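You operate a simulated robot arm through the tools that you are given. There is no shell and no other tool. Be economical: measure what you need, move in short steps, check, and stop when the job is done.

You run a simulated robot arm. Do the job below in one go: nothing can be reset, and whatever is moved stays where it is left.

Task
Leak test the bottle on the ring: grey mat if TIGHT, yellow mat if LEAK.
Fine: three strokes under the dome, the dome back where it stood.

The check looks at the end state, three seconds after you hand in, the way a careful person would. Anything else that was tipped, shoved, dropped, spilled or broken makes it a failure.

Robot
A 7-joint arm with a two-finger parallel gripper, fixed in place. Base frame: the origin is at the foot of the arm, x ahead of it, y to its left, z up; the work surface is at about z = 0.75. Units: m, degrees, N and s.
With the tool pointing down near the work surface it reaches from about 0.3 to 0.68 m from the base axis. Its first joint turns from -66.0 to 66.0 degrees. Payload 1.57 kg.
The tool frame sits at the grasp point between the pads (the TCP): z along the fingers, y along the line on which they close. The tips reach 0.03 m beyond it. The gripper opens to 0.11 m. The fingers are 0.024 m wide and 0.012 m thick; the gripper's body (0.048 by 0.112 m) begins 0.078 m behind the TCP.
Orientation is that of the tool frame in the base frame, as a unit quaternion [w, x, y, z]. With the fingers straight down and closing along the base's y, the tool's x points along the base's -x, its y along +y and its z along -z.

Tools
- The arm moves only by the tool nudge_tool. Its arguments are lists of equal length, an entry for each row: "travel": the shift along the tool's x, y, z in units of 150 mm (1.0 is 150 mm), a list of three; "rotation": the turn, a rotation vector about the tool's x, y, z in units of 45 degrees (1.0 is 45 degrees), a list of three; "claw": the finger opening in m, from 0 to 0.11. In form: {"travel": [[x, y, z], ...], "rotation": [[ax, ay, az], ...], "claw": [claw, ...]}. A call has 1 to 8 rows; each row is the pose to reach, as a shift and turn from the pose commanded when the call began, along the tool's axes at that moment. A call with a number of a shift or a turn outside -1 to 1 is refused whole. Each row takes 0.2 s and may step no farther than 0.05 m and 8.6 degrees from the row before; otherwise, or with a gripper value out of range, the whole call is refused. A pose out of reach is approached as far as the arm can. The call stops where the force on the tool passes 40 N (or 10 N more than at its start, if that is more) or the arm is blocked; 0.2 s more then pass. Each finger travels about 0.108 m/s and halts on what it meets, pressing with about 29 N; the grip force reading is that of the motor and also rises with nothing between the fingers. The clock runs only during rows and for 0.2 s after the last one: add rows that repeat a pose to give the fingers time. The reply holds the time, the measured pose of the TCP, the force on the tool along the base axes, the opening and the grip force, in the units named above and with some noise.
- Cameras (640 x 400 px; columns grow to the right, rows downward): "scene" is fixed at [0.1678, -0.3964, 1.3978]; the picture's right is [0.72, -0.69, 0.00], its down [-0.43, -0.45, -0.78] and it looks along [0.54, 0.57, -0.62] (base axes); focal length 322 px, centre (320, 200). "wrist" rides on the gripper at [-0.036, 0, -0.08] in the tool frame; the picture's right is [0.00, -1.00, 0.00], its down [0.97, 0.00, -0.24] and it looks along [0.24, 0.00, 0.97] (tool axes); focal length 218 px, centre (320, 200). There is no depth. A picture from a camera that has moved, and an enlarged one, comes with that camera's place and axes in the base frame and with its lens.
- snapshot(camera): a new picture of that camera. The clock stands still meanwhile.
- zoom(camera, box): a new picture of the part [left, top, right, bottom] of that camera's present view, enlarged. The clock stands still meanwhile.
- job_done(): hands the job in; it is judged then, once.

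Work in short steps. Places have to be worked out from the pictures, the camera data and where the tool is seen: move nearer, look again, correct. Check each grasp and each placing, and mend what went wrong. You have 120 turns and 68 pictures in all, those below and enlarged ones among them. Open the gripper and draw the arm clear of the work before you hand the job in, unless the task says otherwise; then end with one line.

The tools are called after "Emit:" as name(argument=value, ...) on one line, values as JSON. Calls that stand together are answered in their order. nudge_tool: Moves the arm, as the interface text tells. Its arguments: {"type":"object","properties":{"travel":{"type":"array","items":{"type":"array","items":{"type":"number"}}},"rotation":{"type":"array","items":{"type":"array","items":{"type":"number"}}},"claw":{"type":"array","items":{"type":"number"}}},"required":["travel","rotation","claw"]} The other tools are called the same way: snapshot (camera) takes a picture; zoom (camera, box) takes an enlarged picture of a part of a camera's view; job_done () hands the job in.

At the start:

```text
time: 0.0
ee_pos: [0.3809, -0.1503, 1.2012]
ee_rot: [0.0, 0.0, 1.0, 0.0]
ft_force: [-0.7, -0.8, -0.7]
grip_width: 0.11
grasp_force: 0.1
```

scene: 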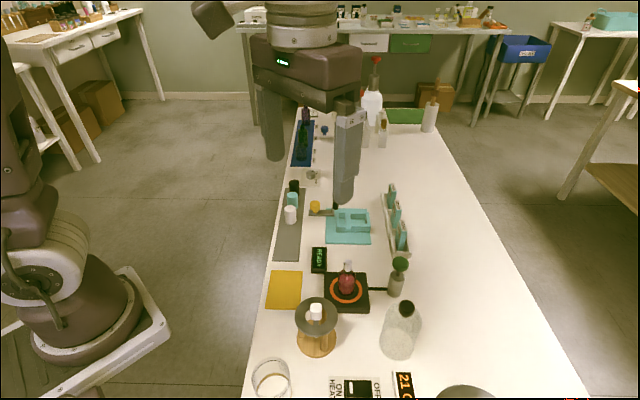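
wrist: 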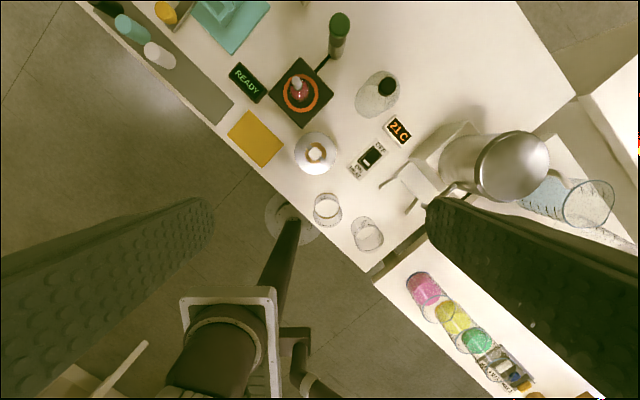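

I'll first look closely at the test station in the scene view and in the wrist view.

Emit:
zoom(camera="scene", box=[240, 230, 440, 400])

Emit:
zoom(camera="wrist", box=[200, 0, 440, 150])

Emit:
zoom(camera="scene", box=[260, 80, 440, 260])

```text
2.35 times, centred on (340, 315) of scene
camera zoom: at [0.1678, -0.3964, 1.3978], right [0.72, -0.69, 0.0], down [-0.43, -0.45, -0.78], along [0.54, 0.57, -0.62], focal length 758 px, centre (273, -71)
```

zoom: 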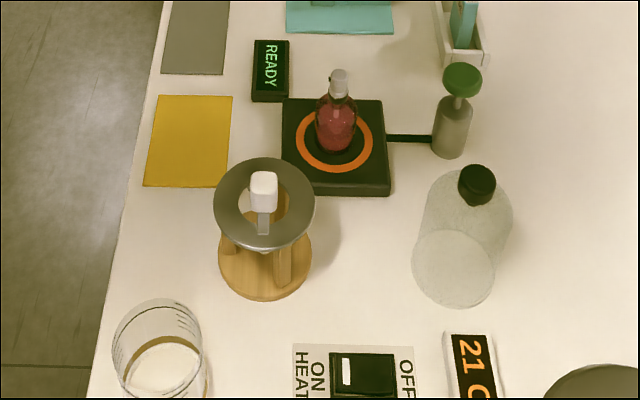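

```text
2.67 times, centred on (320, 75) of wrist
camera zoom: at [0.418, -0.1515, 1.2825], right [0.0, -1.0, 0.0], down [-0.97, 0.0, 0.24], along [-0.24, 0.0, -0.97], focal length 582 px, centre (320, 533)
```

zoom: 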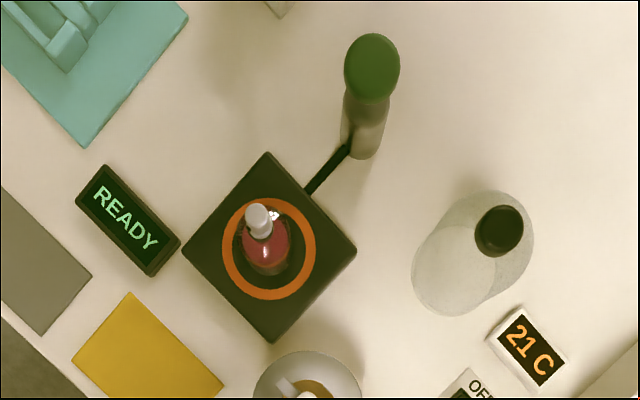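

```text
2.22 times, centred on (350, 170) of scene
camera zoom: at [0.1678, -0.3964, 1.3978], right [0.72, -0.69, 0.0], down [-0.43, -0.45, -0.78], along [0.54, 0.57, -0.62], focal length 716 px, centre (253, 267)
```

zoom: 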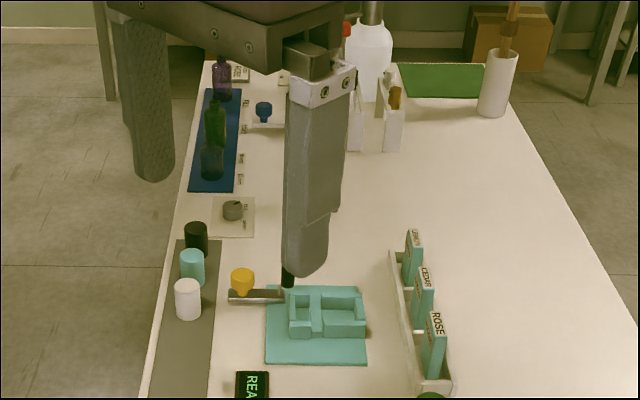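

The glass dome with its black knob stands at about (0.513, -0.261), knob near z 0.885. The ring is at about (0.53, -0.11), and the pump with the green knob is beyond it. I'll move above the station for a closer look.

Emit:
nudge_tool(travel=[[-0.17, -0.05, 0.2], [-0.34, -0.1, 0.4], [-0.51, -0.15, 0.6], [-0.68, -0.2, 0.8], [-0.86, -0.26, 1.0]], rotation=[[0, 0, 0], [0, 0, 0], [0, 0, 0], [0, 0, 0], [0, 0, 0]], claw=[0.11, 0.11, 0.11, 0.11, 0.11])

Emit:
snapshot(camera="wrist")

Emit:
zoom(camera="wrist", box=[160, 0, 480, 200])

```text
time: 1.2
ee_pos: [0.51, -0.1896, 1.0519]
ee_rot: [0.0, 0.001, 1.0, 0.0]
ft_force: [-0.4, -0.8, 0.9]
grip_width: 0.11
grasp_force: 0.0
```

```text
62 pictures are left
camera wrist: at [0.5477, -0.1916, 1.133], right [0.0, -1.0, 0.0], down [-0.97, 0.0, 0.24], along [-0.24, 0.0, -0.97], focal length 218 px, centre (320, 200)
```

wrist: 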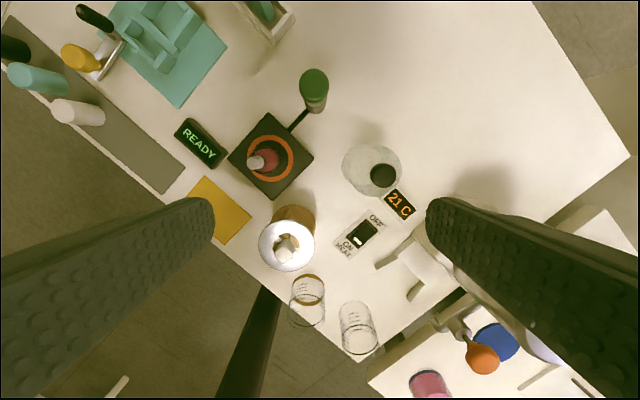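

```text
2.00 times, centred on (320, 100) of wrist
camera zoom: at [0.5477, -0.1916, 1.133], right [0.0, -1.0, 0.0], down [-0.97, 0.0, 0.24], along [-0.24, 0.0, -0.97], focal length 436 px, centre (320, 400)
```

zoom: 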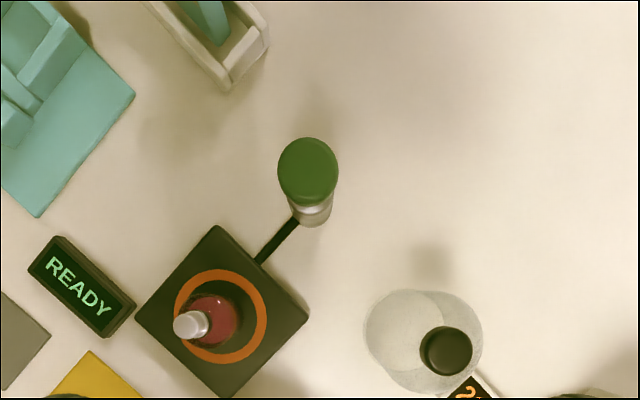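

The readings agree: knob at about (0.515, -0.264), ring at (0.53, -0.112), pump at about (0.608, -0.187). Next I'll move above the dome's knob with the fingers narrowed, then check.

Emit:
nudge_tool(travel=[[-0.01, -0.25, 0.0], [-0.033, -0.496, 0.1], [-0.033, -0.496, 0.35], [-0.033, -0.496, 0.6], [-0.033, -0.496, 0.6]], rotation=[[0, 0, 0], [0, 0, 0], [0, 0, 0], [0, 0, 0], [0, 0, 0]], claw=[0.09, 0.07, 0.06, 0.06, 0.06])

Emit:
zoom(camera="scene", box=[300, 210, 500, 370])

Emit:
snapshot(camera="wrist")

```text
time: 2.4
ee_pos: [0.5137, -0.263, 0.9622]
ee_rot: [0.0, -0.001, 1.0, 0.0]
ft_force: [0.2, 0.4, -0.4]
grip_width: 0.06
grasp_force: 0.0
```

```text
2.50 times, centred on (400, 290) of scene
camera zoom: at [0.1678, -0.3964, 1.3978], right [0.72, -0.69, 0.0], down [-0.43, -0.45, -0.78], along [0.54, 0.57, -0.62], focal length 805 px, centre (120, -25)
```

zoom: 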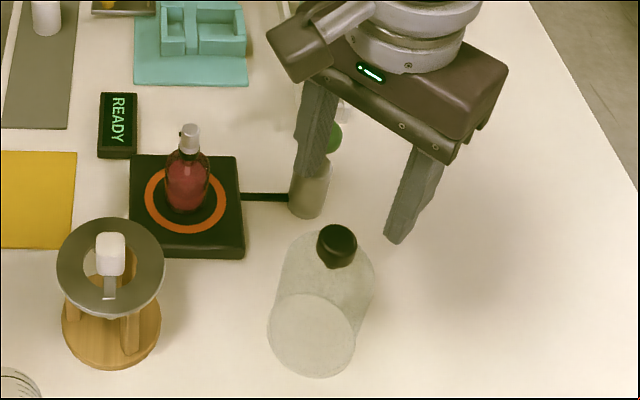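

```text
59 pictures are left
camera wrist: at [0.5513, -0.2646, 1.0429], right [0.0, -1.0, 0.0], down [-0.97, 0.0, 0.24], along [-0.24, 0.0, -0.97], focal length 218 px, centre (320, 200)
```

wrist: 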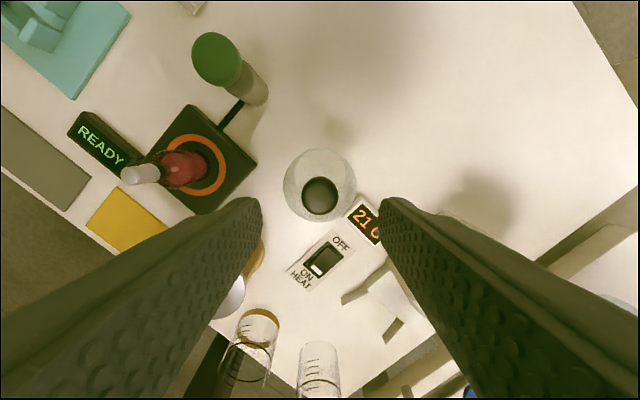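

The knob is centred between the fingers, spanning about z 0.868–0.890. I'll lower to TCP z 0.901 and then close.

Emit:
nudge_tool(travel=[[-0.015, 0, 0.2], [-0.015, 0, 0.35], [-0.015, 0, 0.41], [-0.015, 0, 0.41], [-0.015, 0, 0.41], [-0.015, 0, 0.41], [-0.015, 0, 0.41]], rotation=[[0, 0, 0], [0, 0, 0], [0, 0, 0], [0, 0, 0], [0, 0, 0], [0, 0, 0], [0, 0, 0]], claw=[0.06, 0.06, 0.06, 0.06, 0.02, 0.02, 0.02])

Emit:
zoom(camera="scene", box=[300, 210, 500, 370])

```text
time: 4.0
ee_pos: [0.5171, -0.2638, 0.901]
ee_rot: [0.0, 0.0, 1.0, 0.0]
ft_force: [-0.3, -0.4, 0.5]
grip_width: 0.0267
grasp_force: 29.4
```

```text
2.50 times, centred on (400, 290) of scene
camera zoom: at [0.1679, -0.3964, 1.3978], right [0.72, -0.69, 0.0], down [-0.43, -0.45, -0.78], along [0.54, 0.57, -0.62], focal length 805 px, centre (120, -25)
```

zoom: 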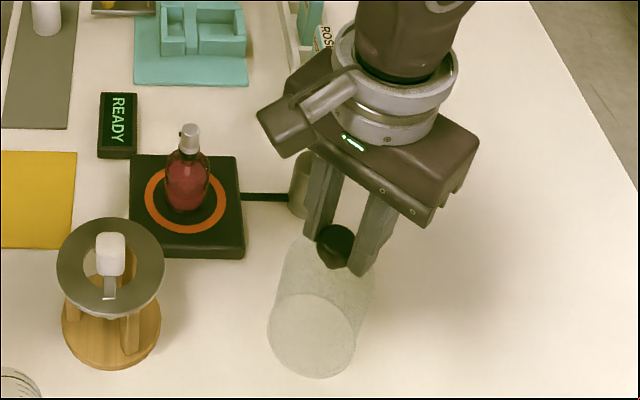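

The grip is on the knob (width 0.0267). The home pose to return to is TCP (0.517, -0.264, 0.901). Lifting 0.15 m straight up.

Emit:
nudge_tool(travel=[[0, 0, -0.1], [0, 0, -0.3], [0, 0, -0.55], [0, 0, -0.8], [0, 0, -1.0]], rotation=[[0, 0, 0], [0, 0, 0], [0, 0, 0], [0, 0, 0], [0, 0, 0]], claw=[0.02, 0.02, 0.02, 0.02, 0.02])

Emit:
snapshot(camera="scene")

Emit:
snapshot(camera="wrist")

```text
time: 5.2
ee_pos: [0.516, -0.2635, 1.0495]
ee_rot: [0.0, 0.0, 1.0, 0.0]
ft_force: [-0.6, 0.2, -0.8]
grip_width: 0.0266
grasp_force: 28.9
```

```text
57 pictures are left
```

scene: 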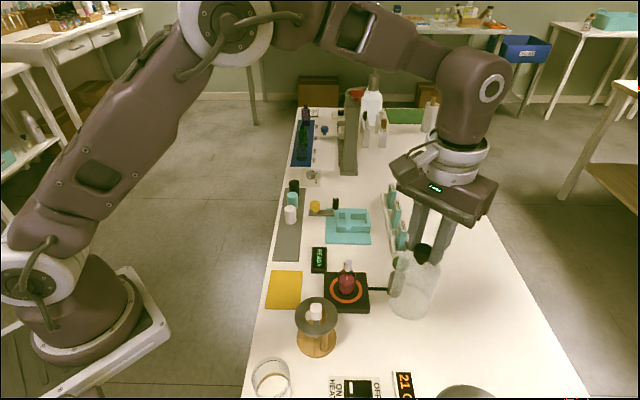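

```text
56 pictures are left
camera wrist: at [0.5535, -0.265, 1.1309], right [0.0, -1.0, 0.0], down [-0.97, 0.0, 0.24], along [-0.24, 0.0, -0.97], focal length 218 px, centre (320, 200)
```

wrist: 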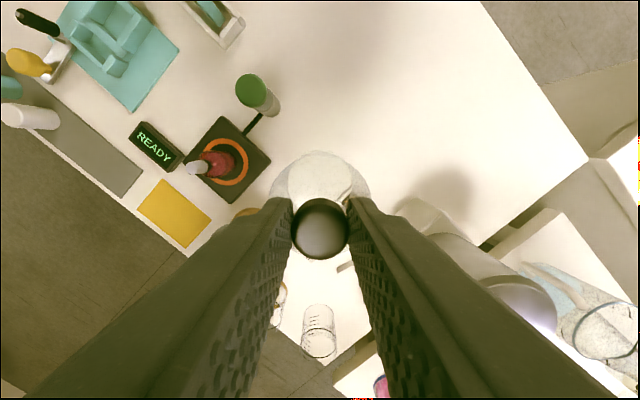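

The dome is held and clear, its bottom near z 0.90 and above the bottle top at about 0.86. Moving it sideways over the ring at this height.

Emit:
nudge_tool(travel=[[-0.02, 0.2, 0], [-0.04, 0.45, 0], [-0.06, 0.7, 0], [-0.08, 0.9, 0], [-0.08, 1.0, 0], [-0.08, 1.0, 0]], rotation=[[0, 0, 0], [0, 0, 0], [0, 0, 0], [0, 0, 0], [0, 0, 0], [0, 0, 0]], claw=[0.02, 0.02, 0.02, 0.02, 0.02, 0.02])

Emit:
zoom(camera="scene", box=[270, 190, 430, 320])

Emit:
zoom(camera="wrist", box=[220, 100, 420, 250])

```text
time: 6.6
ee_pos: [0.5296, -0.1143, 1.0497]
ee_rot: [0.001, 0.0, 1.0, 0.0]
ft_force: [-0.3, 0.2, -1.4]
grip_width: 0.0267
grasp_force: 28.7
```

```text
3.08 times, centred on (350, 255) of scene
camera zoom: at [0.1679, -0.3964, 1.3978], right [0.72, -0.69, 0.0], down [-0.43, -0.45, -0.78], along [0.54, 0.57, -0.62], focal length 991 px, centre (228, 31)
```

zoom: 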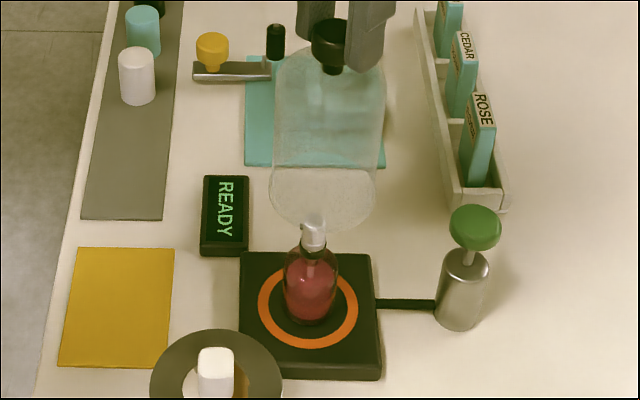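

```text
2.67 times, centred on (320, 175) of wrist
camera zoom: at [0.566, -0.1148, 1.1315], right [0.0, -1.0, 0.0], down [-0.97, 0.0, 0.24], along [-0.24, 0.0, -0.97], focal length 582 px, centre (320, 267)
```

zoom: 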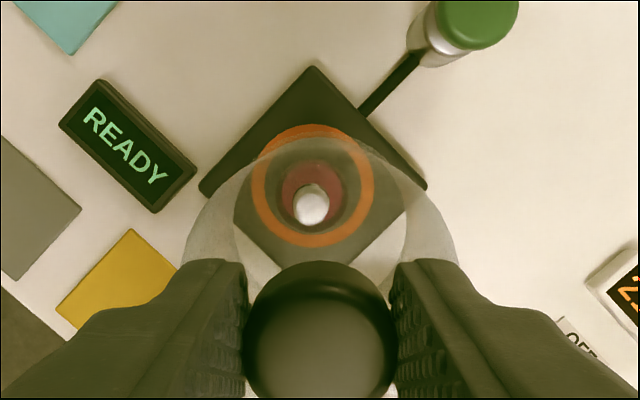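

The ring centre reads about (0.529, -0.110), so I'm 4 mm off in y. I'll correct that, then lower to just above the expected contact height (about 0.922).

Emit:
nudge_tool(travel=[[0.005, 0.027, 0], [0.005, 0.027, 0.2], [0.005, 0.027, 0.4], [0.005, 0.027, 0.6], [0.005, 0.027, 0.7], [0.005, 0.027, 0.77], [0.005, 0.027, 0.77]], rotation=[[0, 0, 0], [0, 0, 0], [0, 0, 0], [0, 0, 0], [0, 0, 0], [0, 0, 0], [0, 0, 0]], claw=[0.02, 0.02, 0.02, 0.02, 0.02, 0.02, 0.02])

Emit:
zoom(camera="scene", box=[270, 190, 430, 320])

Emit:
zoom(camera="wrist", box=[220, 100, 420, 250])

```text
time: 8.2
ee_pos: [0.5285, -0.1099, 0.9348]
ee_rot: [0.001, -0.001, 1.0, 0.0]
ft_force: [-0.3, -0.5, -1.3]
grip_width: 0.0268
grasp_force: 28.5
```

```text
3.08 times, centred on (350, 255) of scene
camera zoom: at [0.1679, -0.3964, 1.3978], right [0.72, -0.69, 0.0], down [-0.43, -0.45, -0.78], along [0.54, 0.57, -0.62], focal length 991 px, centre (228, 31)
```

zoom: 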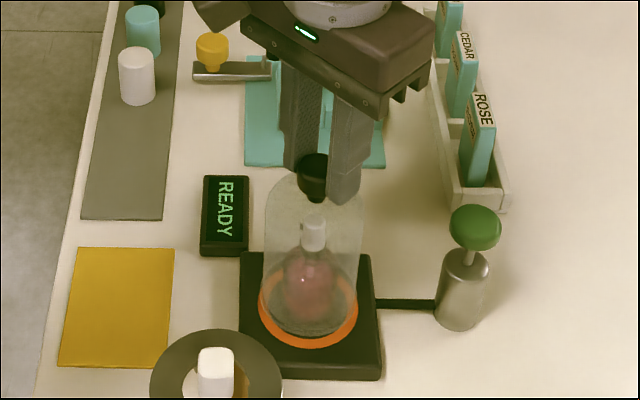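

```text
2.67 times, centred on (320, 175) of wrist
camera zoom: at [0.5652, -0.1108, 1.0155], right [0.0, -1.0, 0.0], down [-0.97, 0.0, 0.24], along [-0.24, 0.0, -0.97], focal length 582 px, centre (320, 267)
```

zoom: 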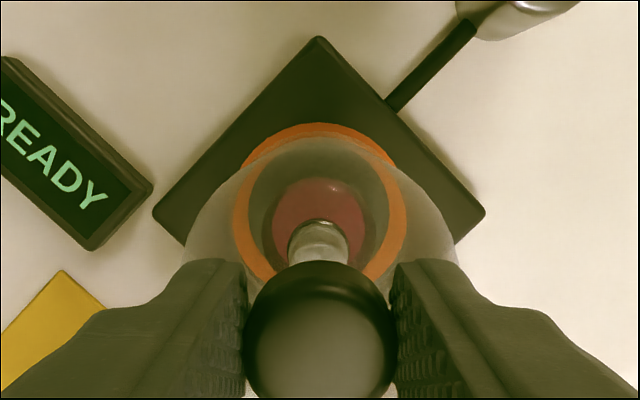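

The dome is concentric with the ring and about 1 cm above it. Lowering in small steps while watching the force.

Emit:
nudge_tool(travel=[[0, 0, 0.02], [0, 0, 0.04], [0, 0, 0.055], [0, 0, 0.055]], rotation=[[0, 0, 0], [0, 0, 0], [0, 0, 0], [0, 0, 0]], claw=[0.02, 0.02, 0.02, 0.02])

```text
time: 9.2
ee_pos: [0.5281, -0.1103, 0.9263]
ee_rot: [0.0, 0.001, 1.0, 0.001]
ft_force: [0.2, -0.1, -1.1]
grip_width: 0.0267
grasp_force: 28.6
```

No contact yet at 0.926, so I'll go down a few millimetres more.

Emit:
nudge_tool(travel=[[0, 0, 0.013], [0, 0, 0.027], [0, 0, 0.027]], rotation=[[0, 0, 0], [0, 0, 0], [0, 0, 0]], claw=[0.02, 0.02, 0.02])

Emit:
zoom(camera="scene", box=[310, 220, 390, 320])

```text
time: 10.0
ee_pos: [0.5295, -0.1095, 0.9213]
ee_rot: [0.0, 0.0, 1.0, 0.0]
ft_force: [-0.5, -0.3, -1.5]
grip_width: 0.0265
grasp_force: 28.3
```

```text
4.00 times, centred on (350, 270) of scene
camera zoom: at [0.1679, -0.3964, 1.3978], right [0.72, -0.69, 0.0], down [-0.43, -0.45, -0.78], along [0.54, 0.57, -0.62], focal length 1288 px, centre (200, -80)
```

zoom: 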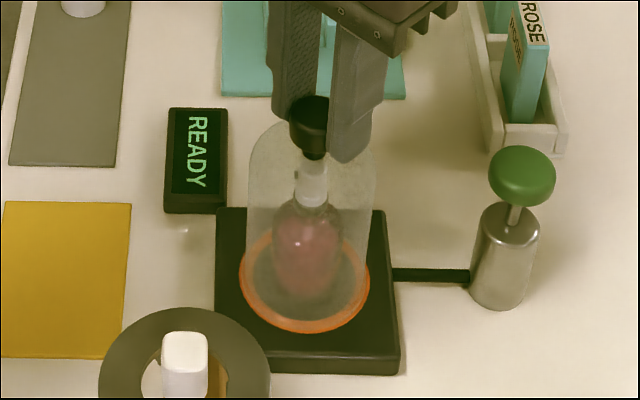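

The force is still only the dome's weight. Continuing down 2–3 mm.

Emit:
nudge_tool(travel=[[0, 0, 0.008], [0, 0, 0.016], [0, 0, 0.016]], rotation=[[0, 0, 0], [0, 0, 0], [0, 0, 0]], claw=[0.02, 0.02, 0.02])

```text
time: 10.8
ee_pos: [0.5292, -0.1096, 0.9207]
ee_rot: [0.0, 0.0, 1.0, 0.0]
ft_force: [-1.0, 1.4, 6.9]
grip_width: 0.0266
grasp_force: 28.6
```

Contact: +7 N at 0.9205, so the dome is seated. Releasing and rising.

Emit:
nudge_tool(travel=[[0, 0, -0.005], [0, 0, -0.005], [0, 0, -0.005], [0, 0, -0.2], [0, 0, -0.45], [0, 0, -0.7]], rotation=[[0, 0, 0], [0, 0, 0], [0, 0, 0], [0, 0, 0], [0, 0, 0], [0, 0, 0]], claw=[0.035, 0.055, 0.06, 0.06, 0.06, 0.06])

Emit:
zoom(camera="scene", box=[290, 220, 430, 320])

Emit:
snapshot(camera="wrist")

```text
time: 12.2
ee_pos: [0.5278, -0.1118, 1.0262]
ee_rot: [0.001, 0.0, 1.0, 0.0]
ft_force: [-0.7, -0.5, -0.3]
grip_width: 0.0599
grasp_force: 0.1
```

```text
4.00 times, centred on (360, 270) of scene
camera zoom: at [0.1678, -0.3964, 1.3978], right [0.72, -0.69, 0.0], down [-0.43, -0.45, -0.78], along [0.54, 0.57, -0.62], focal length 1288 px, centre (160, -80)
```

zoom: 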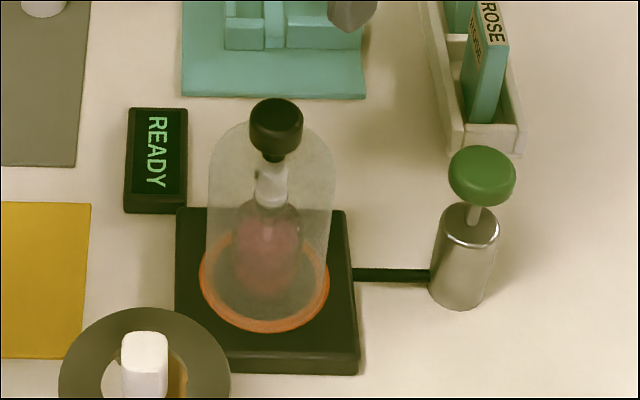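

```text
49 pictures are left
camera wrist: at [0.5648, -0.1114, 1.1063], right [0.0, -1.0, 0.0], down [-0.97, 0.0, 0.24], along [-0.24, 0.0, -0.97], focal length 218 px, centre (320, 200)
```

wrist: 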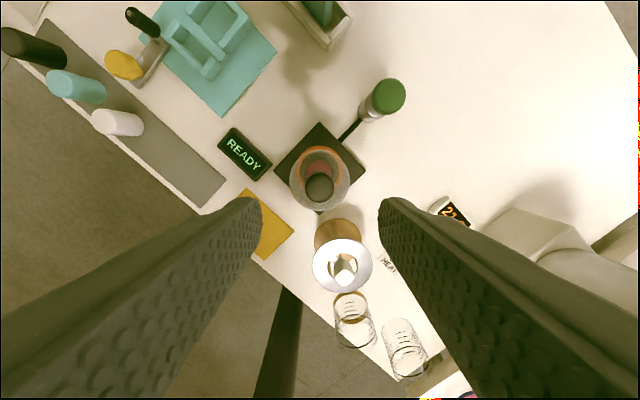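

The dome is seated on the ring and centred. The pump knob is at about (0.610, -0.182), its top near z 0.87. I'll close the fingers, go above it and check the alignment.

Emit:
nudge_tool(travel=[[-0.2, -0.17, 0], [-0.4, -0.34, 0], [-0.54, -0.483, 0], [-0.54, -0.483, 0.2], [-0.54, -0.483, 0.4], [-0.54, -0.483, 0.4]], rotation=[[0, 0, 0], [0, 0, 0], [0, 0, 0], [0, 0, 0], [0, 0, 0], [0, 0, 0]], claw=[0.04, 0.02, 0.0, 0.0, 0.0, 0.0])

Emit:
zoom(camera="scene", box=[310, 190, 470, 310])

Emit:
snapshot(camera="wrist")

```text
time: 13.6
ee_pos: [0.6101, -0.1828, 0.9651]
ee_rot: [0.0, 0.0, 1.0, 0.001]
ft_force: [-0.1, -0.9, 0.3]
grip_width: 0.0
grasp_force: 21.7
```

```text
3.33 times, centred on (390, 250) of scene
camera zoom: at [0.1678, -0.3964, 1.3978], right [0.72, -0.69, 0.0], down [-0.43, -0.45, -0.78], along [0.54, 0.57, -0.62], focal length 1073 px, centre (87, 33)
```

zoom: 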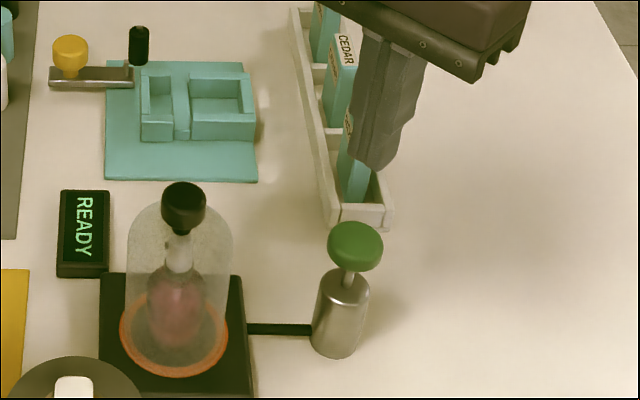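

```text
47 pictures are left
camera wrist: at [0.6468, -0.1836, 1.0448], right [0.0, -1.0, 0.0], down [-0.97, 0.0, 0.24], along [-0.24, 0.0, -0.97], focal length 218 px, centre (320, 200)
```

wrist: 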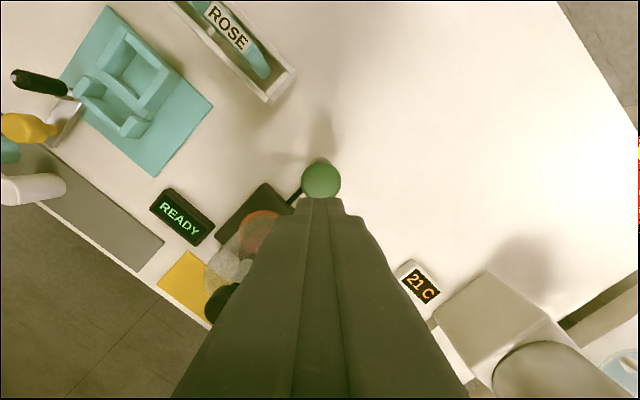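

The wrist view puts the knob a little further out, x about 0.615 and y about -0.184. I'll shift 5 mm and lower until the tips are just above the knob.

Emit:
nudge_tool(travel=[[-0.033, -0.007, 0.1], [-0.033, -0.007, 0.25], [-0.033, -0.007, 0.33], [-0.033, -0.007, 0.33]], rotation=[[0, 0, 0], [0, 0, 0], [0, 0, 0], [0, 0, 0]], claw=[0.0, 0.0, 0.0, 0.0])

Emit:
zoom(camera="scene", box=[350, 210, 450, 310])

Emit:
zoom(camera="wrist", box=[260, 130, 380, 230])

```text
time: 14.6
ee_pos: [0.6153, -0.1835, 0.9147]
ee_rot: [0.0, 0.0, 1.0, 0.0]
ft_force: [0.7, -0.4, 0.7]
grip_width: 0.0002
grasp_force: 22.0
```

```text
4.00 times, centred on (400, 260) of scene
camera zoom: at [0.1678, -0.3964, 1.3978], right [0.72, -0.69, 0.0], down [-0.43, -0.45, -0.78], along [0.54, 0.57, -0.62], focal length 1288 px, centre (0, -40)
```

zoom: 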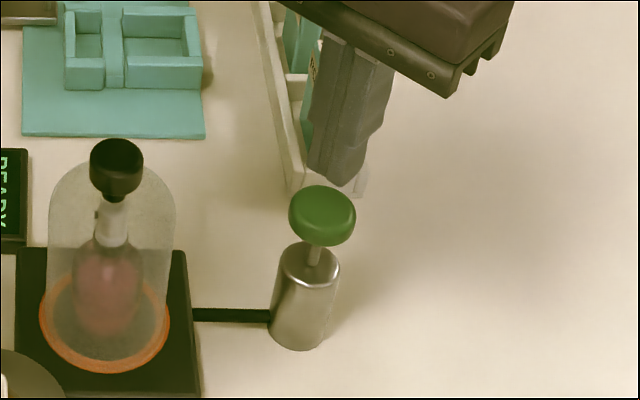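

```text
4.00 times, centred on (320, 180) of wrist
camera zoom: at [0.6526, -0.1843, 0.9959], right [0.0, -1.0, 0.0], down [-0.97, 0.0, 0.24], along [-0.24, 0.0, -0.97], focal length 873 px, centre (320, 280)
```

zoom: 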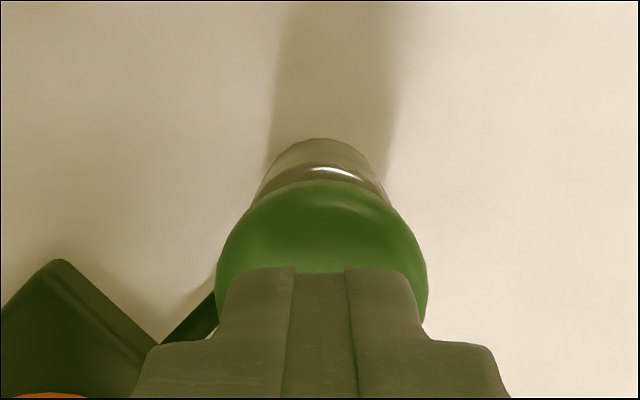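

The tips sit over the knob within a few millimetres. Pressing gently to find the contact height.

Emit:
nudge_tool(travel=[[0, 0, 0.04], [0, 0, 0.08], [0, 0, 0.11], [0, 0, 0.14], [0, 0, 0.14]], rotation=[[0, 0, 0], [0, 0, 0], [0, 0, 0], [0, 0, 0], [0, 0, 0]], claw=[0.0, 0.0, 0.0, 0.0, 0.0])

Emit:
zoom(camera="scene", box=[350, 210, 450, 310])

```text
time: 15.8
ee_pos: [0.6165, -0.1837, 0.8951]
ee_rot: [0.0, 0.0, 1.0, 0.0]
ft_force: [0.4, 0.1, -0.3]
grip_width: 0.0
grasp_force: 21.2
```

```text
4.00 times, centred on (400, 260) of scene
camera zoom: at [0.1678, -0.3964, 1.3978], right [0.72, -0.69, 0.0], down [-0.43, -0.45, -0.78], along [0.54, 0.57, -0.62], focal length 1288 px, centre (0, -40)
```

zoom: 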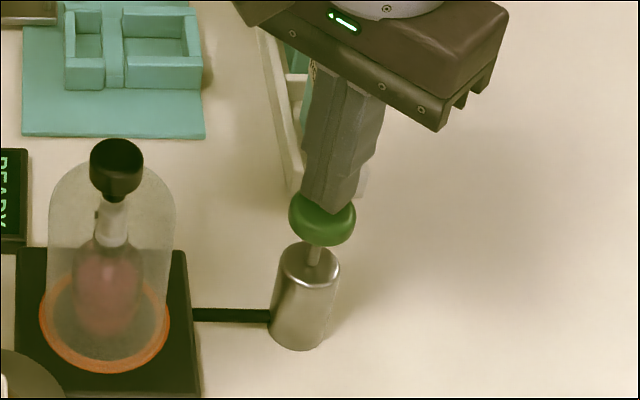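

Still no force at 0.895, and the knob hasn't moved. Pressing down further in small steps.

Emit:
nudge_tool(travel=[[0, 0, 0.02], [0, 0, 0.04], [0, 0, 0.06], [0, 0, 0.06]], rotation=[[0, 0, 0], [0, 0, 0], [0, 0, 0], [0, 0, 0]], claw=[0.0, 0.0, 0.0, 0.0])

Emit:
zoom(camera="scene", box=[310, 210, 450, 310])

```text
time: 16.8
ee_pos: [0.6149, -0.184, 0.8855]
ee_rot: [0.001, 0.0, 1.0, 0.0]
ft_force: [-0.1, -1.5, 2.4]
grip_width: 0.0
grasp_force: 21.5
```

```text
4.00 times, centred on (380, 260) of scene
camera zoom: at [0.1678, -0.3964, 1.3978], right [0.72, -0.69, 0.0], down [-0.43, -0.45, -0.78], along [0.54, 0.57, -0.62], focal length 1288 px, centre (80, -40)
```

zoom: 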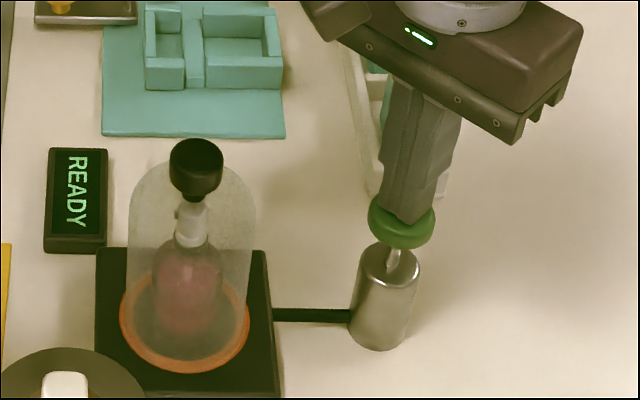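

The knob is moving at about 2.4 N. Continuing to the bottom of the stroke.

Emit:
nudge_tool(travel=[[0, 0, 0.02], [0, 0, 0.04], [0, 0, 0.06], [0, 0, 0.08], [0, 0, 0.08]], rotation=[[0, 0, 0], [0, 0, 0], [0, 0, 0], [0, 0, 0], [0, 0, 0]], claw=[0.0, 0.0, 0.0, 0.0, 0.0])

Emit:
zoom(camera="scene", box=[310, 210, 450, 310])

```text
time: 18.0
ee_pos: [0.6147, -0.1837, 0.8736]
ee_rot: [0.0, 0.001, 1.0, 0.0]
ft_force: [2.0, 0.4, 4.3]
grip_width: 0.0
grasp_force: 21.5
```

```text
4.00 times, centred on (380, 260) of scene
camera zoom: at [0.1678, -0.3963, 1.3978], right [0.72, -0.69, 0.0], down [-0.43, -0.45, -0.78], along [0.54, 0.57, -0.62], focal length 1288 px, centre (80, -40)
```

zoom: 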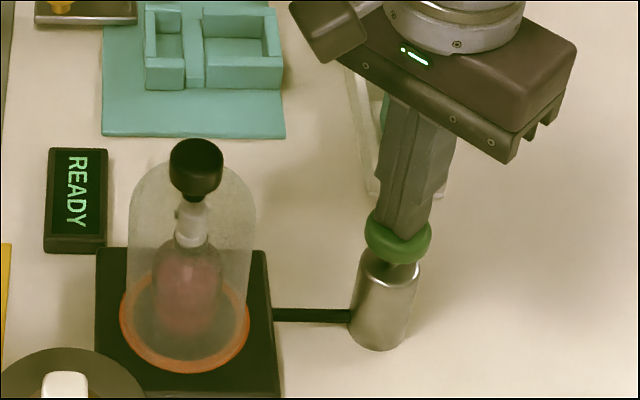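

The spring force is rising gradually (4.3 N) and there is little gap left. A few more millimetres.

Emit:
nudge_tool(travel=[[0, 0, 0.015], [0, 0, 0.03], [0, 0, 0.045], [0, 0, 0.045]], rotation=[[0, 0, 0], [0, 0, 0], [0, 0, 0], [0, 0, 0]], claw=[0.0, 0.0, 0.0, 0.0])

Emit:
zoom(camera="scene", box=[310, 210, 450, 310])

```text
time: 19.0
ee_pos: [0.6152, -0.1841, 0.8675]
ee_rot: [0.0, 0.0, 1.0, 0.0]
ft_force: [-2.5, 1.9, 13.6]
grip_width: 0.0
grasp_force: 21.2
```

```text
4.00 times, centred on (380, 260) of scene
camera zoom: at [0.1675, -0.3963, 1.3979], right [0.72, -0.69, 0.0], down [-0.43, -0.45, -0.78], along [0.54, 0.57, -0.62], focal length 1288 px, centre (80, -40)
```

zoom: 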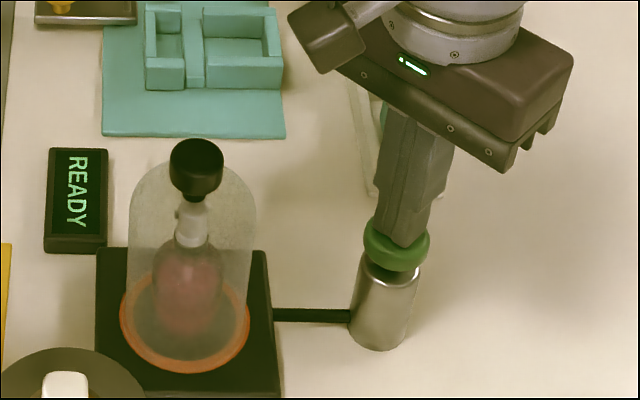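

At 13.6 N the knob is bottomed out at TCP about 0.867. Releasing upward to complete stroke 1 and checking the display and knob.

Emit:
nudge_tool(travel=[[0, 0, -0.08], [0, 0, -0.16], [0, 0, -0.24], [0, 0, -0.26], [0, 0, -0.26]], rotation=[[0, 0, 0], [0, 0, 0], [0, 0, 0], [0, 0, 0], [0, 0, 0]], claw=[0.0, 0.0, 0.0, 0.0, 0.0])

Emit:
zoom(camera="scene", box=[310, 210, 450, 310])

```text
time: 20.2
ee_pos: [0.6151, -0.184, 0.9051]
ee_rot: [0.0, 0.0, 1.0, -0.001]
ft_force: [0.6, 0.1, -0.4]
grip_width: 0.0002
grasp_force: 21.2
```

```text
4.00 times, centred on (380, 260) of scene
camera zoom: at [0.1678, -0.3964, 1.3978], right [0.72, -0.69, 0.0], down [-0.43, -0.45, -0.78], along [0.54, 0.57, -0.62], focal length 1288 px, centre (80, -40)
```

zoom: 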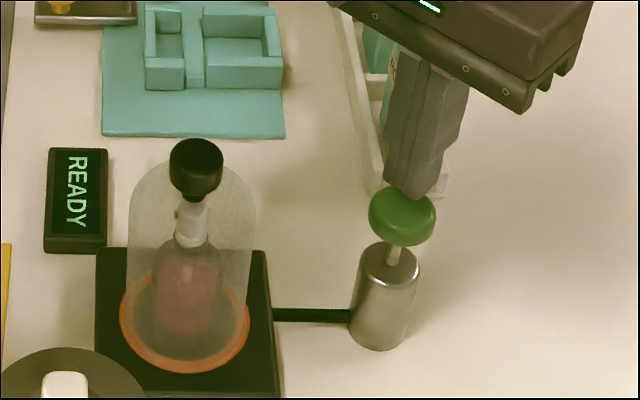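

The knob sprang back, so stroke 1 is done. Doing stroke 2 with the same depth.

Emit:
nudge_tool(travel=[[0, 0, 0.08], [0, 0, 0.15], [0, 0, 0.21], [0, 0, 0.26], [0, 0, 0.26], [0, 0, 0.15], [0, 0, 0.0], [0, 0, 0.0]], rotation=[[0, 0, 0], [0, 0, 0], [0, 0, 0], [0, 0, 0], [0, 0, 0], [0, 0, 0], [0, 0, 0], [0, 0, 0]], claw=[0.0, 0.0, 0.0, 0.0, 0.0, 0.0, 0.0, 0.0])

Emit:
zoom(camera="scene", box=[310, 210, 450, 310])

```text
time: 22.0
ee_pos: [0.6158, -0.184, 0.9063]
ee_rot: [0.0, -0.001, 1.0, -0.001]
ft_force: [-0.5, -0.5, 0.0]
grip_width: 0.0
grasp_force: 21.2
```

```text
4.00 times, centred on (380, 260) of scene
camera zoom: at [0.1678, -0.3964, 1.3978], right [0.72, -0.69, 0.0], down [-0.43, -0.45, -0.78], along [0.54, 0.57, -0.62], focal length 1288 px, centre (80, -40)
```

zoom: 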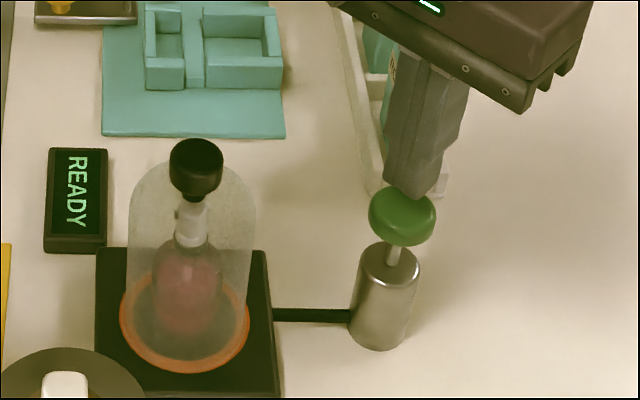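

Stroke 2 is done and the knob is back up. Doing stroke 3.

Emit:
nudge_tool(travel=[[0, 0, 0.08], [0, 0, 0.15], [0, 0, 0.21], [0, 0, 0.26], [0, 0, 0.26], [0, 0, 0.15], [0, 0, 0.0], [0, 0, 0.0]], rotation=[[0, 0, 0], [0, 0, 0], [0, 0, 0], [0, 0, 0], [0, 0, 0], [0, 0, 0], [0, 0, 0], [0, 0, 0]], claw=[0.0, 0.0, 0.0, 0.0, 0.0, 0.0, 0.0, 0.0])

Emit:
zoom(camera="scene", box=[310, 210, 450, 310])

```text
time: 23.8
ee_pos: [0.614, -0.1835, 0.9064]
ee_rot: [0.001, 0.0, 1.0, 0.0]
ft_force: [-0.6, -0.7, 0.2]
grip_width: 0.0
grasp_force: 21.2
```

```text
4.00 times, centred on (380, 260) of scene
camera zoom: at [0.1678, -0.3964, 1.3978], right [0.72, -0.69, 0.0], down [-0.43, -0.45, -0.78], along [0.54, 0.57, -0.62], focal length 1288 px, centre (80, -40)
```

zoom: 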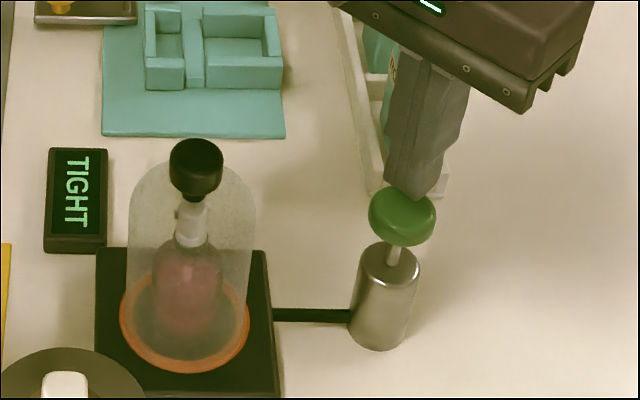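

The display now reads TIGHT, so the bottle goes on the grey mat. I'll rise and return above the dome knob with the fingers opened.

Emit:
nudge_tool(travel=[[0, 0, -0.3], [0, 0, -0.6], [0.2, 0.17, -0.6], [0.4, 0.34, -0.6], [0.575, 0.492, -0.6], [0.575, 0.492, -0.4], [0.575, 0.492, -0.4]], rotation=[[0, 0, 0], [0, 0, 0], [0, 0, 0], [0, 0, 0], [0, 0, 0], [0, 0, 0], [0, 0, 0]], claw=[0.0, 0.0, 0.02, 0.04, 0.06, 0.06, 0.06])

Emit:
snapshot(camera="wrist")

```text
time: 25.4
ee_pos: [0.5276, -0.1103, 0.9649]
ee_rot: [0.001, 0.0, 1.0, 0.0]
ft_force: [-1.0, -0.1, -0.3]
grip_width: 0.0603
grasp_force: 0.0
```

```text
37 pictures are left
camera wrist: at [0.5651, -0.1101, 1.0461], right [0.0, -1.0, 0.0], down [-0.97, 0.0, 0.24], along [-0.24, 0.0, -0.97], focal length 218 px, centre (320, 200)
```

wrist: 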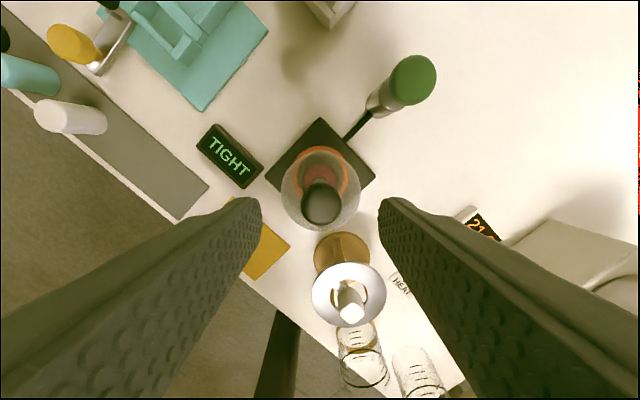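

Still TIGHT, with the knob centred between the fingers. Lowering to 0.921 and gripping.

Emit:
nudge_tool(travel=[[0, 0, 0.15], [0, 0, 0.293], [0, 0, 0.293], [0, 0, 0.293], [0, 0, 0.293], [0, 0, 0.293]], rotation=[[0, 0, 0], [0, 0, 0], [0, 0, 0], [0, 0, 0], [0, 0, 0], [0, 0, 0]], claw=[0.06, 0.06, 0.06, 0.02, 0.02, 0.02])

```text
time: 26.8
ee_pos: [0.5297, -0.1088, 0.9201]
ee_rot: [0.0, 0.0, 1.0, 0.0]
ft_force: [-0.7, 0.1, 0.1]
grip_width: 0.0265
grasp_force: 28.6
```

Gripped. Lifting 0.13 m straight up, checking that it comes off without the bottle.

Emit:
nudge_tool(travel=[[0, 0, -0.03], [0, 0, -0.15], [0, 0, -0.35], [0, 0, -0.6], [0, 0, -0.867]], rotation=[[0, 0, 0], [0, 0, 0], [0, 0, 0], [0, 0, 0], [0, 0, 0]], claw=[0.02, 0.02, 0.02, 0.02, 0.02])

Emit:
zoom(camera="scene", box=[270, 190, 430, 320])

```text
time: 28.0
ee_pos: [0.5278, -0.1085, 1.0516]
ee_rot: [-0.002, 0.0, 1.0, -0.001]
ft_force: [0.1, 0.1, 0.0]
grip_width: 0.0268
grasp_force: 29.1
```

```text
3.08 times, centred on (350, 255) of scene
camera zoom: at [0.1678, -0.3964, 1.3978], right [0.72, -0.69, 0.0], down [-0.43, -0.45, -0.78], along [0.54, 0.57, -0.62], focal length 991 px, centre (228, 31)
```

zoom: 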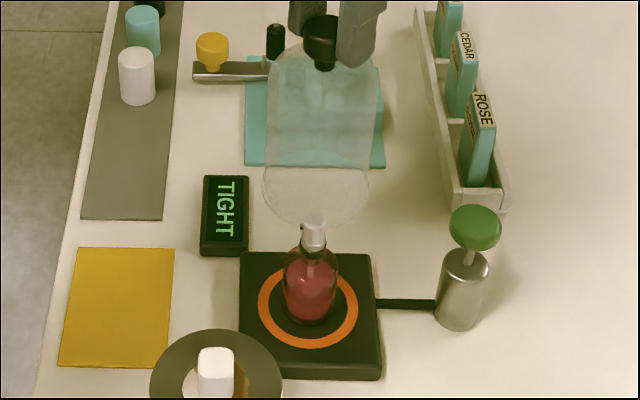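

The dome is free, the bottle stays on the ring, and the display reads TIGHT. Carrying the dome back over its home spot.

Emit:
nudge_tool(travel=[[0.02, -0.2, 0], [0.04, -0.45, 0], [0.06, -0.7, 0], [0.073, -0.9, 0], [0.073, -1.0, 0], [0.073, -1.0, 0]], rotation=[[0, 0, 0], [0, 0, 0], [0, 0, 0], [0, 0, 0], [0, 0, 0], [0, 0, 0]], claw=[0.02, 0.02, 0.02, 0.02, 0.02, 0.02])

Emit:
nudge_tool(travel=[[0, -0.029, 0], [0, -0.029, 0.25], [0, -0.029, 0.5], [0, -0.029, 0.75], [0, -0.029, 0.9], [0, -0.029, 0.95], [0, -0.029, 0.95]], rotation=[[0, 0, 0], [0, 0, 0], [0, 0, 0], [0, 0, 0], [0, 0, 0], [0, 0, 0], [0, 0, 0]], claw=[0.02, 0.02, 0.02, 0.02, 0.02, 0.02, 0.02])

Emit:
zoom(camera="scene", box=[300, 210, 500, 370])

```text
time: 29.4
ee_pos: [0.5169, -0.2615, 1.0531]
ee_rot: [0.0, 0.0, 1.0, 0.0]
ft_force: [-0.2, -0.5, -0.5]
grip_width: 0.0266
grasp_force: 28.8
```

```text
time: 31.0
ee_pos: [0.5168, -0.2652, 0.9088]
ee_rot: [0.0, 0.001, 1.0, 0.0]
ft_force: [0.4, -0.4, -1.0]
grip_width: 0.0265
grasp_force: 28.2
```

```text
2.50 times, centred on (400, 290) of scene
camera zoom: at [0.1679, -0.3964, 1.3978], right [0.72, -0.69, 0.0], down [-0.43, -0.45, -0.78], along [0.54, 0.57, -0.62], focal length 805 px, centre (120, -25)
```

zoom: 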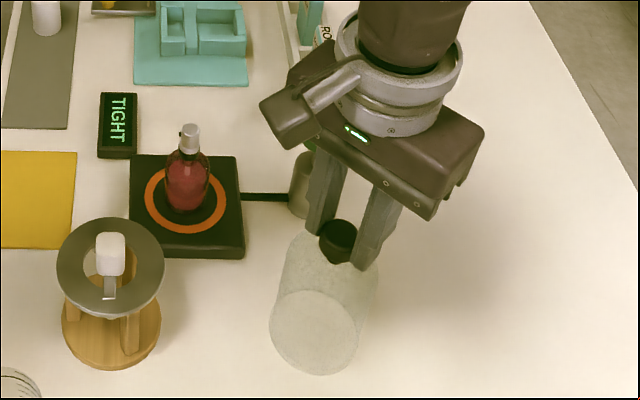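

The dome hangs just above its home spot. Lowering the last 7–8 mm gently.

Emit:
nudge_tool(travel=[[0, 0, 0.02], [0, 0, 0.035], [0, 0, 0.045], [0, 0, 0.045]], rotation=[[0, 0, 0], [0, 0, 0], [0, 0, 0], [0, 0, 0]], claw=[0.02, 0.02, 0.02, 0.02])

```text
time: 32.0
ee_pos: [0.5189, -0.2642, 0.9032]
ee_rot: [0.0, 0.0, 1.0, 0.0]
ft_force: [0.9, 0.1, -0.8]
grip_width: 0.0263
grasp_force: 29.4
```

A couple of millimetres more to touch down.

Emit:
nudge_tool(travel=[[0, 0, 0.007], [0, 0, 0.014], [0, 0, 0.018], [0, 0, 0.018]], rotation=[[0, 0, 0], [0, 0, 0], [0, 0, 0], [0, 0, 0]], claw=[0.02, 0.02, 0.02, 0.02])

```text
time: 33.0
ee_pos: [0.5173, -0.2653, 0.9005]
ee_rot: [0.001, 0.0, 1.0, -0.001]
ft_force: [-5.8, 1.2, 22.8]
grip_width: 0.0271
grasp_force: 29.2
```

Touched down at 0.9005, a bit firmly at 23 N. Backing off 1.5 mm, then releasing and rising.

Emit:
nudge_tool(travel=[[0, 0, -0.009], [0, 0, -0.009], [0, 0, -0.009], [0, 0, -0.009], [0, 0, -0.2], [0, 0, -0.45], [0, 0, -0.7]], rotation=[[0, 0, 0], [0, 0, 0], [0, 0, 0], [0, 0, 0], [0, 0, 0], [0, 0, 0], [0, 0, 0]], claw=[0.02, 0.035, 0.055, 0.06, 0.06, 0.06, 0.06])

Emit:
zoom(camera="scene", box=[240, 230, 440, 400])

```text
time: 34.6
ee_pos: [0.5164, -0.2647, 1.0049]
ee_rot: [0.0, 0.0, 1.0, 0.0]
ft_force: [0.4, -0.2, 0.3]
grip_width: 0.0601
grasp_force: 0.0
```

```text
2.35 times, centred on (340, 315) of scene
camera zoom: at [0.1678, -0.3964, 1.3978], right [0.72, -0.69, 0.0], down [-0.43, -0.45, -0.78], along [0.54, 0.57, -0.62], focal length 758 px, centre (273, -71)
```

zoom: 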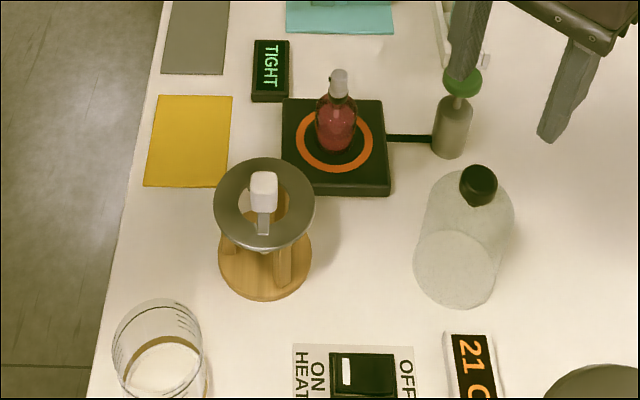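

The dome is back within about a millimetre of where it stood. Now I'll move above the bottle with the gripper open and look.

Emit:
nudge_tool(travel=[[-0.02, 0.25, 0], [-0.04, 0.5, 0], [-0.06, 0.75, 0], [-0.08, 1.0, 0], [-0.08, 1.0, 0]], rotation=[[0, 0, 0], [0, 0, 0], [0, 0, 0], [0, 0, 0], [0, 0, 0]], claw=[0.06, 0.07, 0.08, 0.08, 0.08])

Emit:
snapshot(camera="wrist")

Emit:
zoom(camera="wrist", box=[240, 110, 400, 210])

```text
time: 35.8
ee_pos: [0.5302, -0.1146, 1.0055]
ee_rot: [0.0, 0.001, 1.0, 0.0]
ft_force: [0.2, 0.4, 0.1]
grip_width: 0.0803
grasp_force: 0.2
```

```text
33 pictures are left
camera wrist: at [0.5662, -0.116, 1.0864], right [0.0, -1.0, 0.0], down [-0.97, 0.0, 0.24], along [-0.24, 0.0, -0.97], focal length 218 px, centre (320, 200)
```

wrist: 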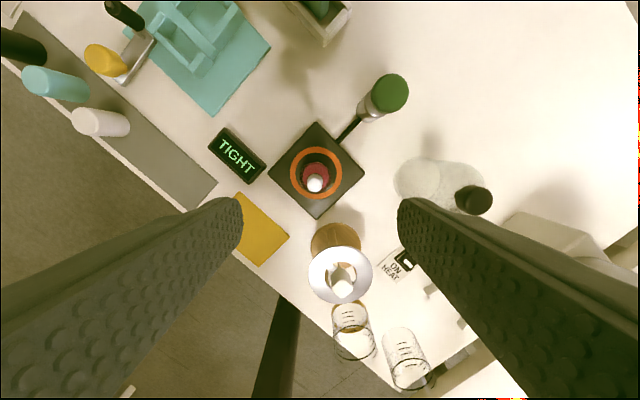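

```text
4.00 times, centred on (320, 160) of wrist
camera zoom: at [0.5662, -0.116, 1.0864], right [0.0, -1.0, 0.0], down [-0.97, 0.0, 0.24], along [-0.24, 0.0, -0.97], focal length 873 px, centre (320, 360)
```

zoom: 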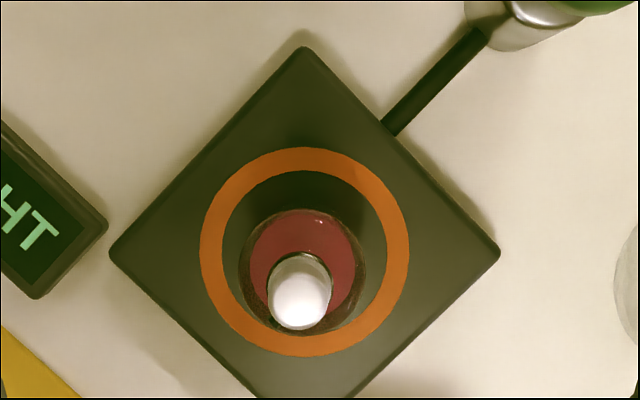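

The bottle is at about (0.5265, -0.1105), its body about 42 mm wide. Aligning and lowering part way.

Emit:
nudge_tool(travel=[[0.02, 0.027, 0], [0.02, 0.027, 0.3], [0.02, 0.027, 0.6], [0.02, 0.027, 0.8], [0.02, 0.027, 0.93], [0.02, 0.027, 0.93]], rotation=[[0, 0, 0], [0, 0, 0], [0, 0, 0], [0, 0, 0], [0, 0, 0], [0, 0, 0]], claw=[0.08, 0.08, 0.08, 0.08, 0.08, 0.08])

Emit:
zoom(camera="wrist", box=[220, 110, 420, 260])

Emit:
zoom(camera="scene", box=[290, 220, 430, 320])

```text
time: 37.2
ee_pos: [0.5261, -0.1101, 0.8652]
ee_rot: [0.0, 0.001, 1.0, 0.0]
ft_force: [0.5, -0.5, 0.3]
grip_width: 0.0801
grasp_force: 0.1
```

```text
2.67 times, centred on (320, 185) of wrist
camera zoom: at [0.5629, -0.1108, 0.9461], right [0.0, -1.0, 0.0], down [-0.97, 0.0, 0.24], along [-0.24, 0.0, -0.97], focal length 582 px, centre (320, 240)
```

zoom: 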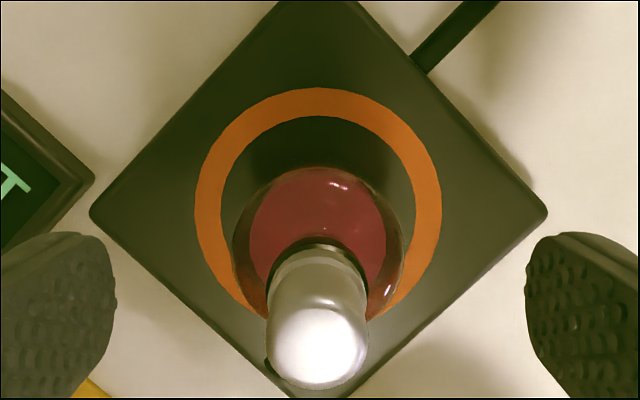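

```text
4.00 times, centred on (360, 270) of scene
camera zoom: at [0.1678, -0.3964, 1.3978], right [0.72, -0.69, 0.0], down [-0.43, -0.45, -0.78], along [0.54, 0.57, -0.62], focal length 1288 px, centre (160, -80)
```

zoom: 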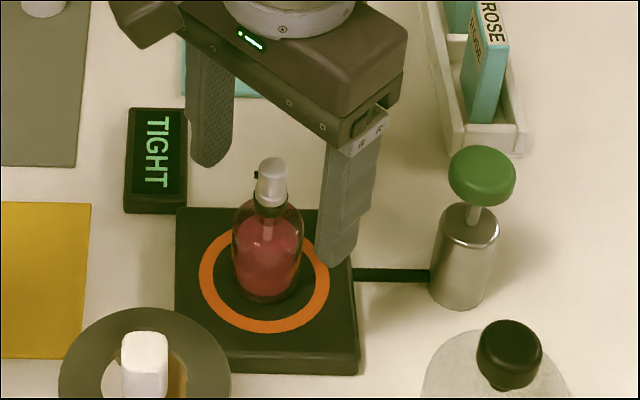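

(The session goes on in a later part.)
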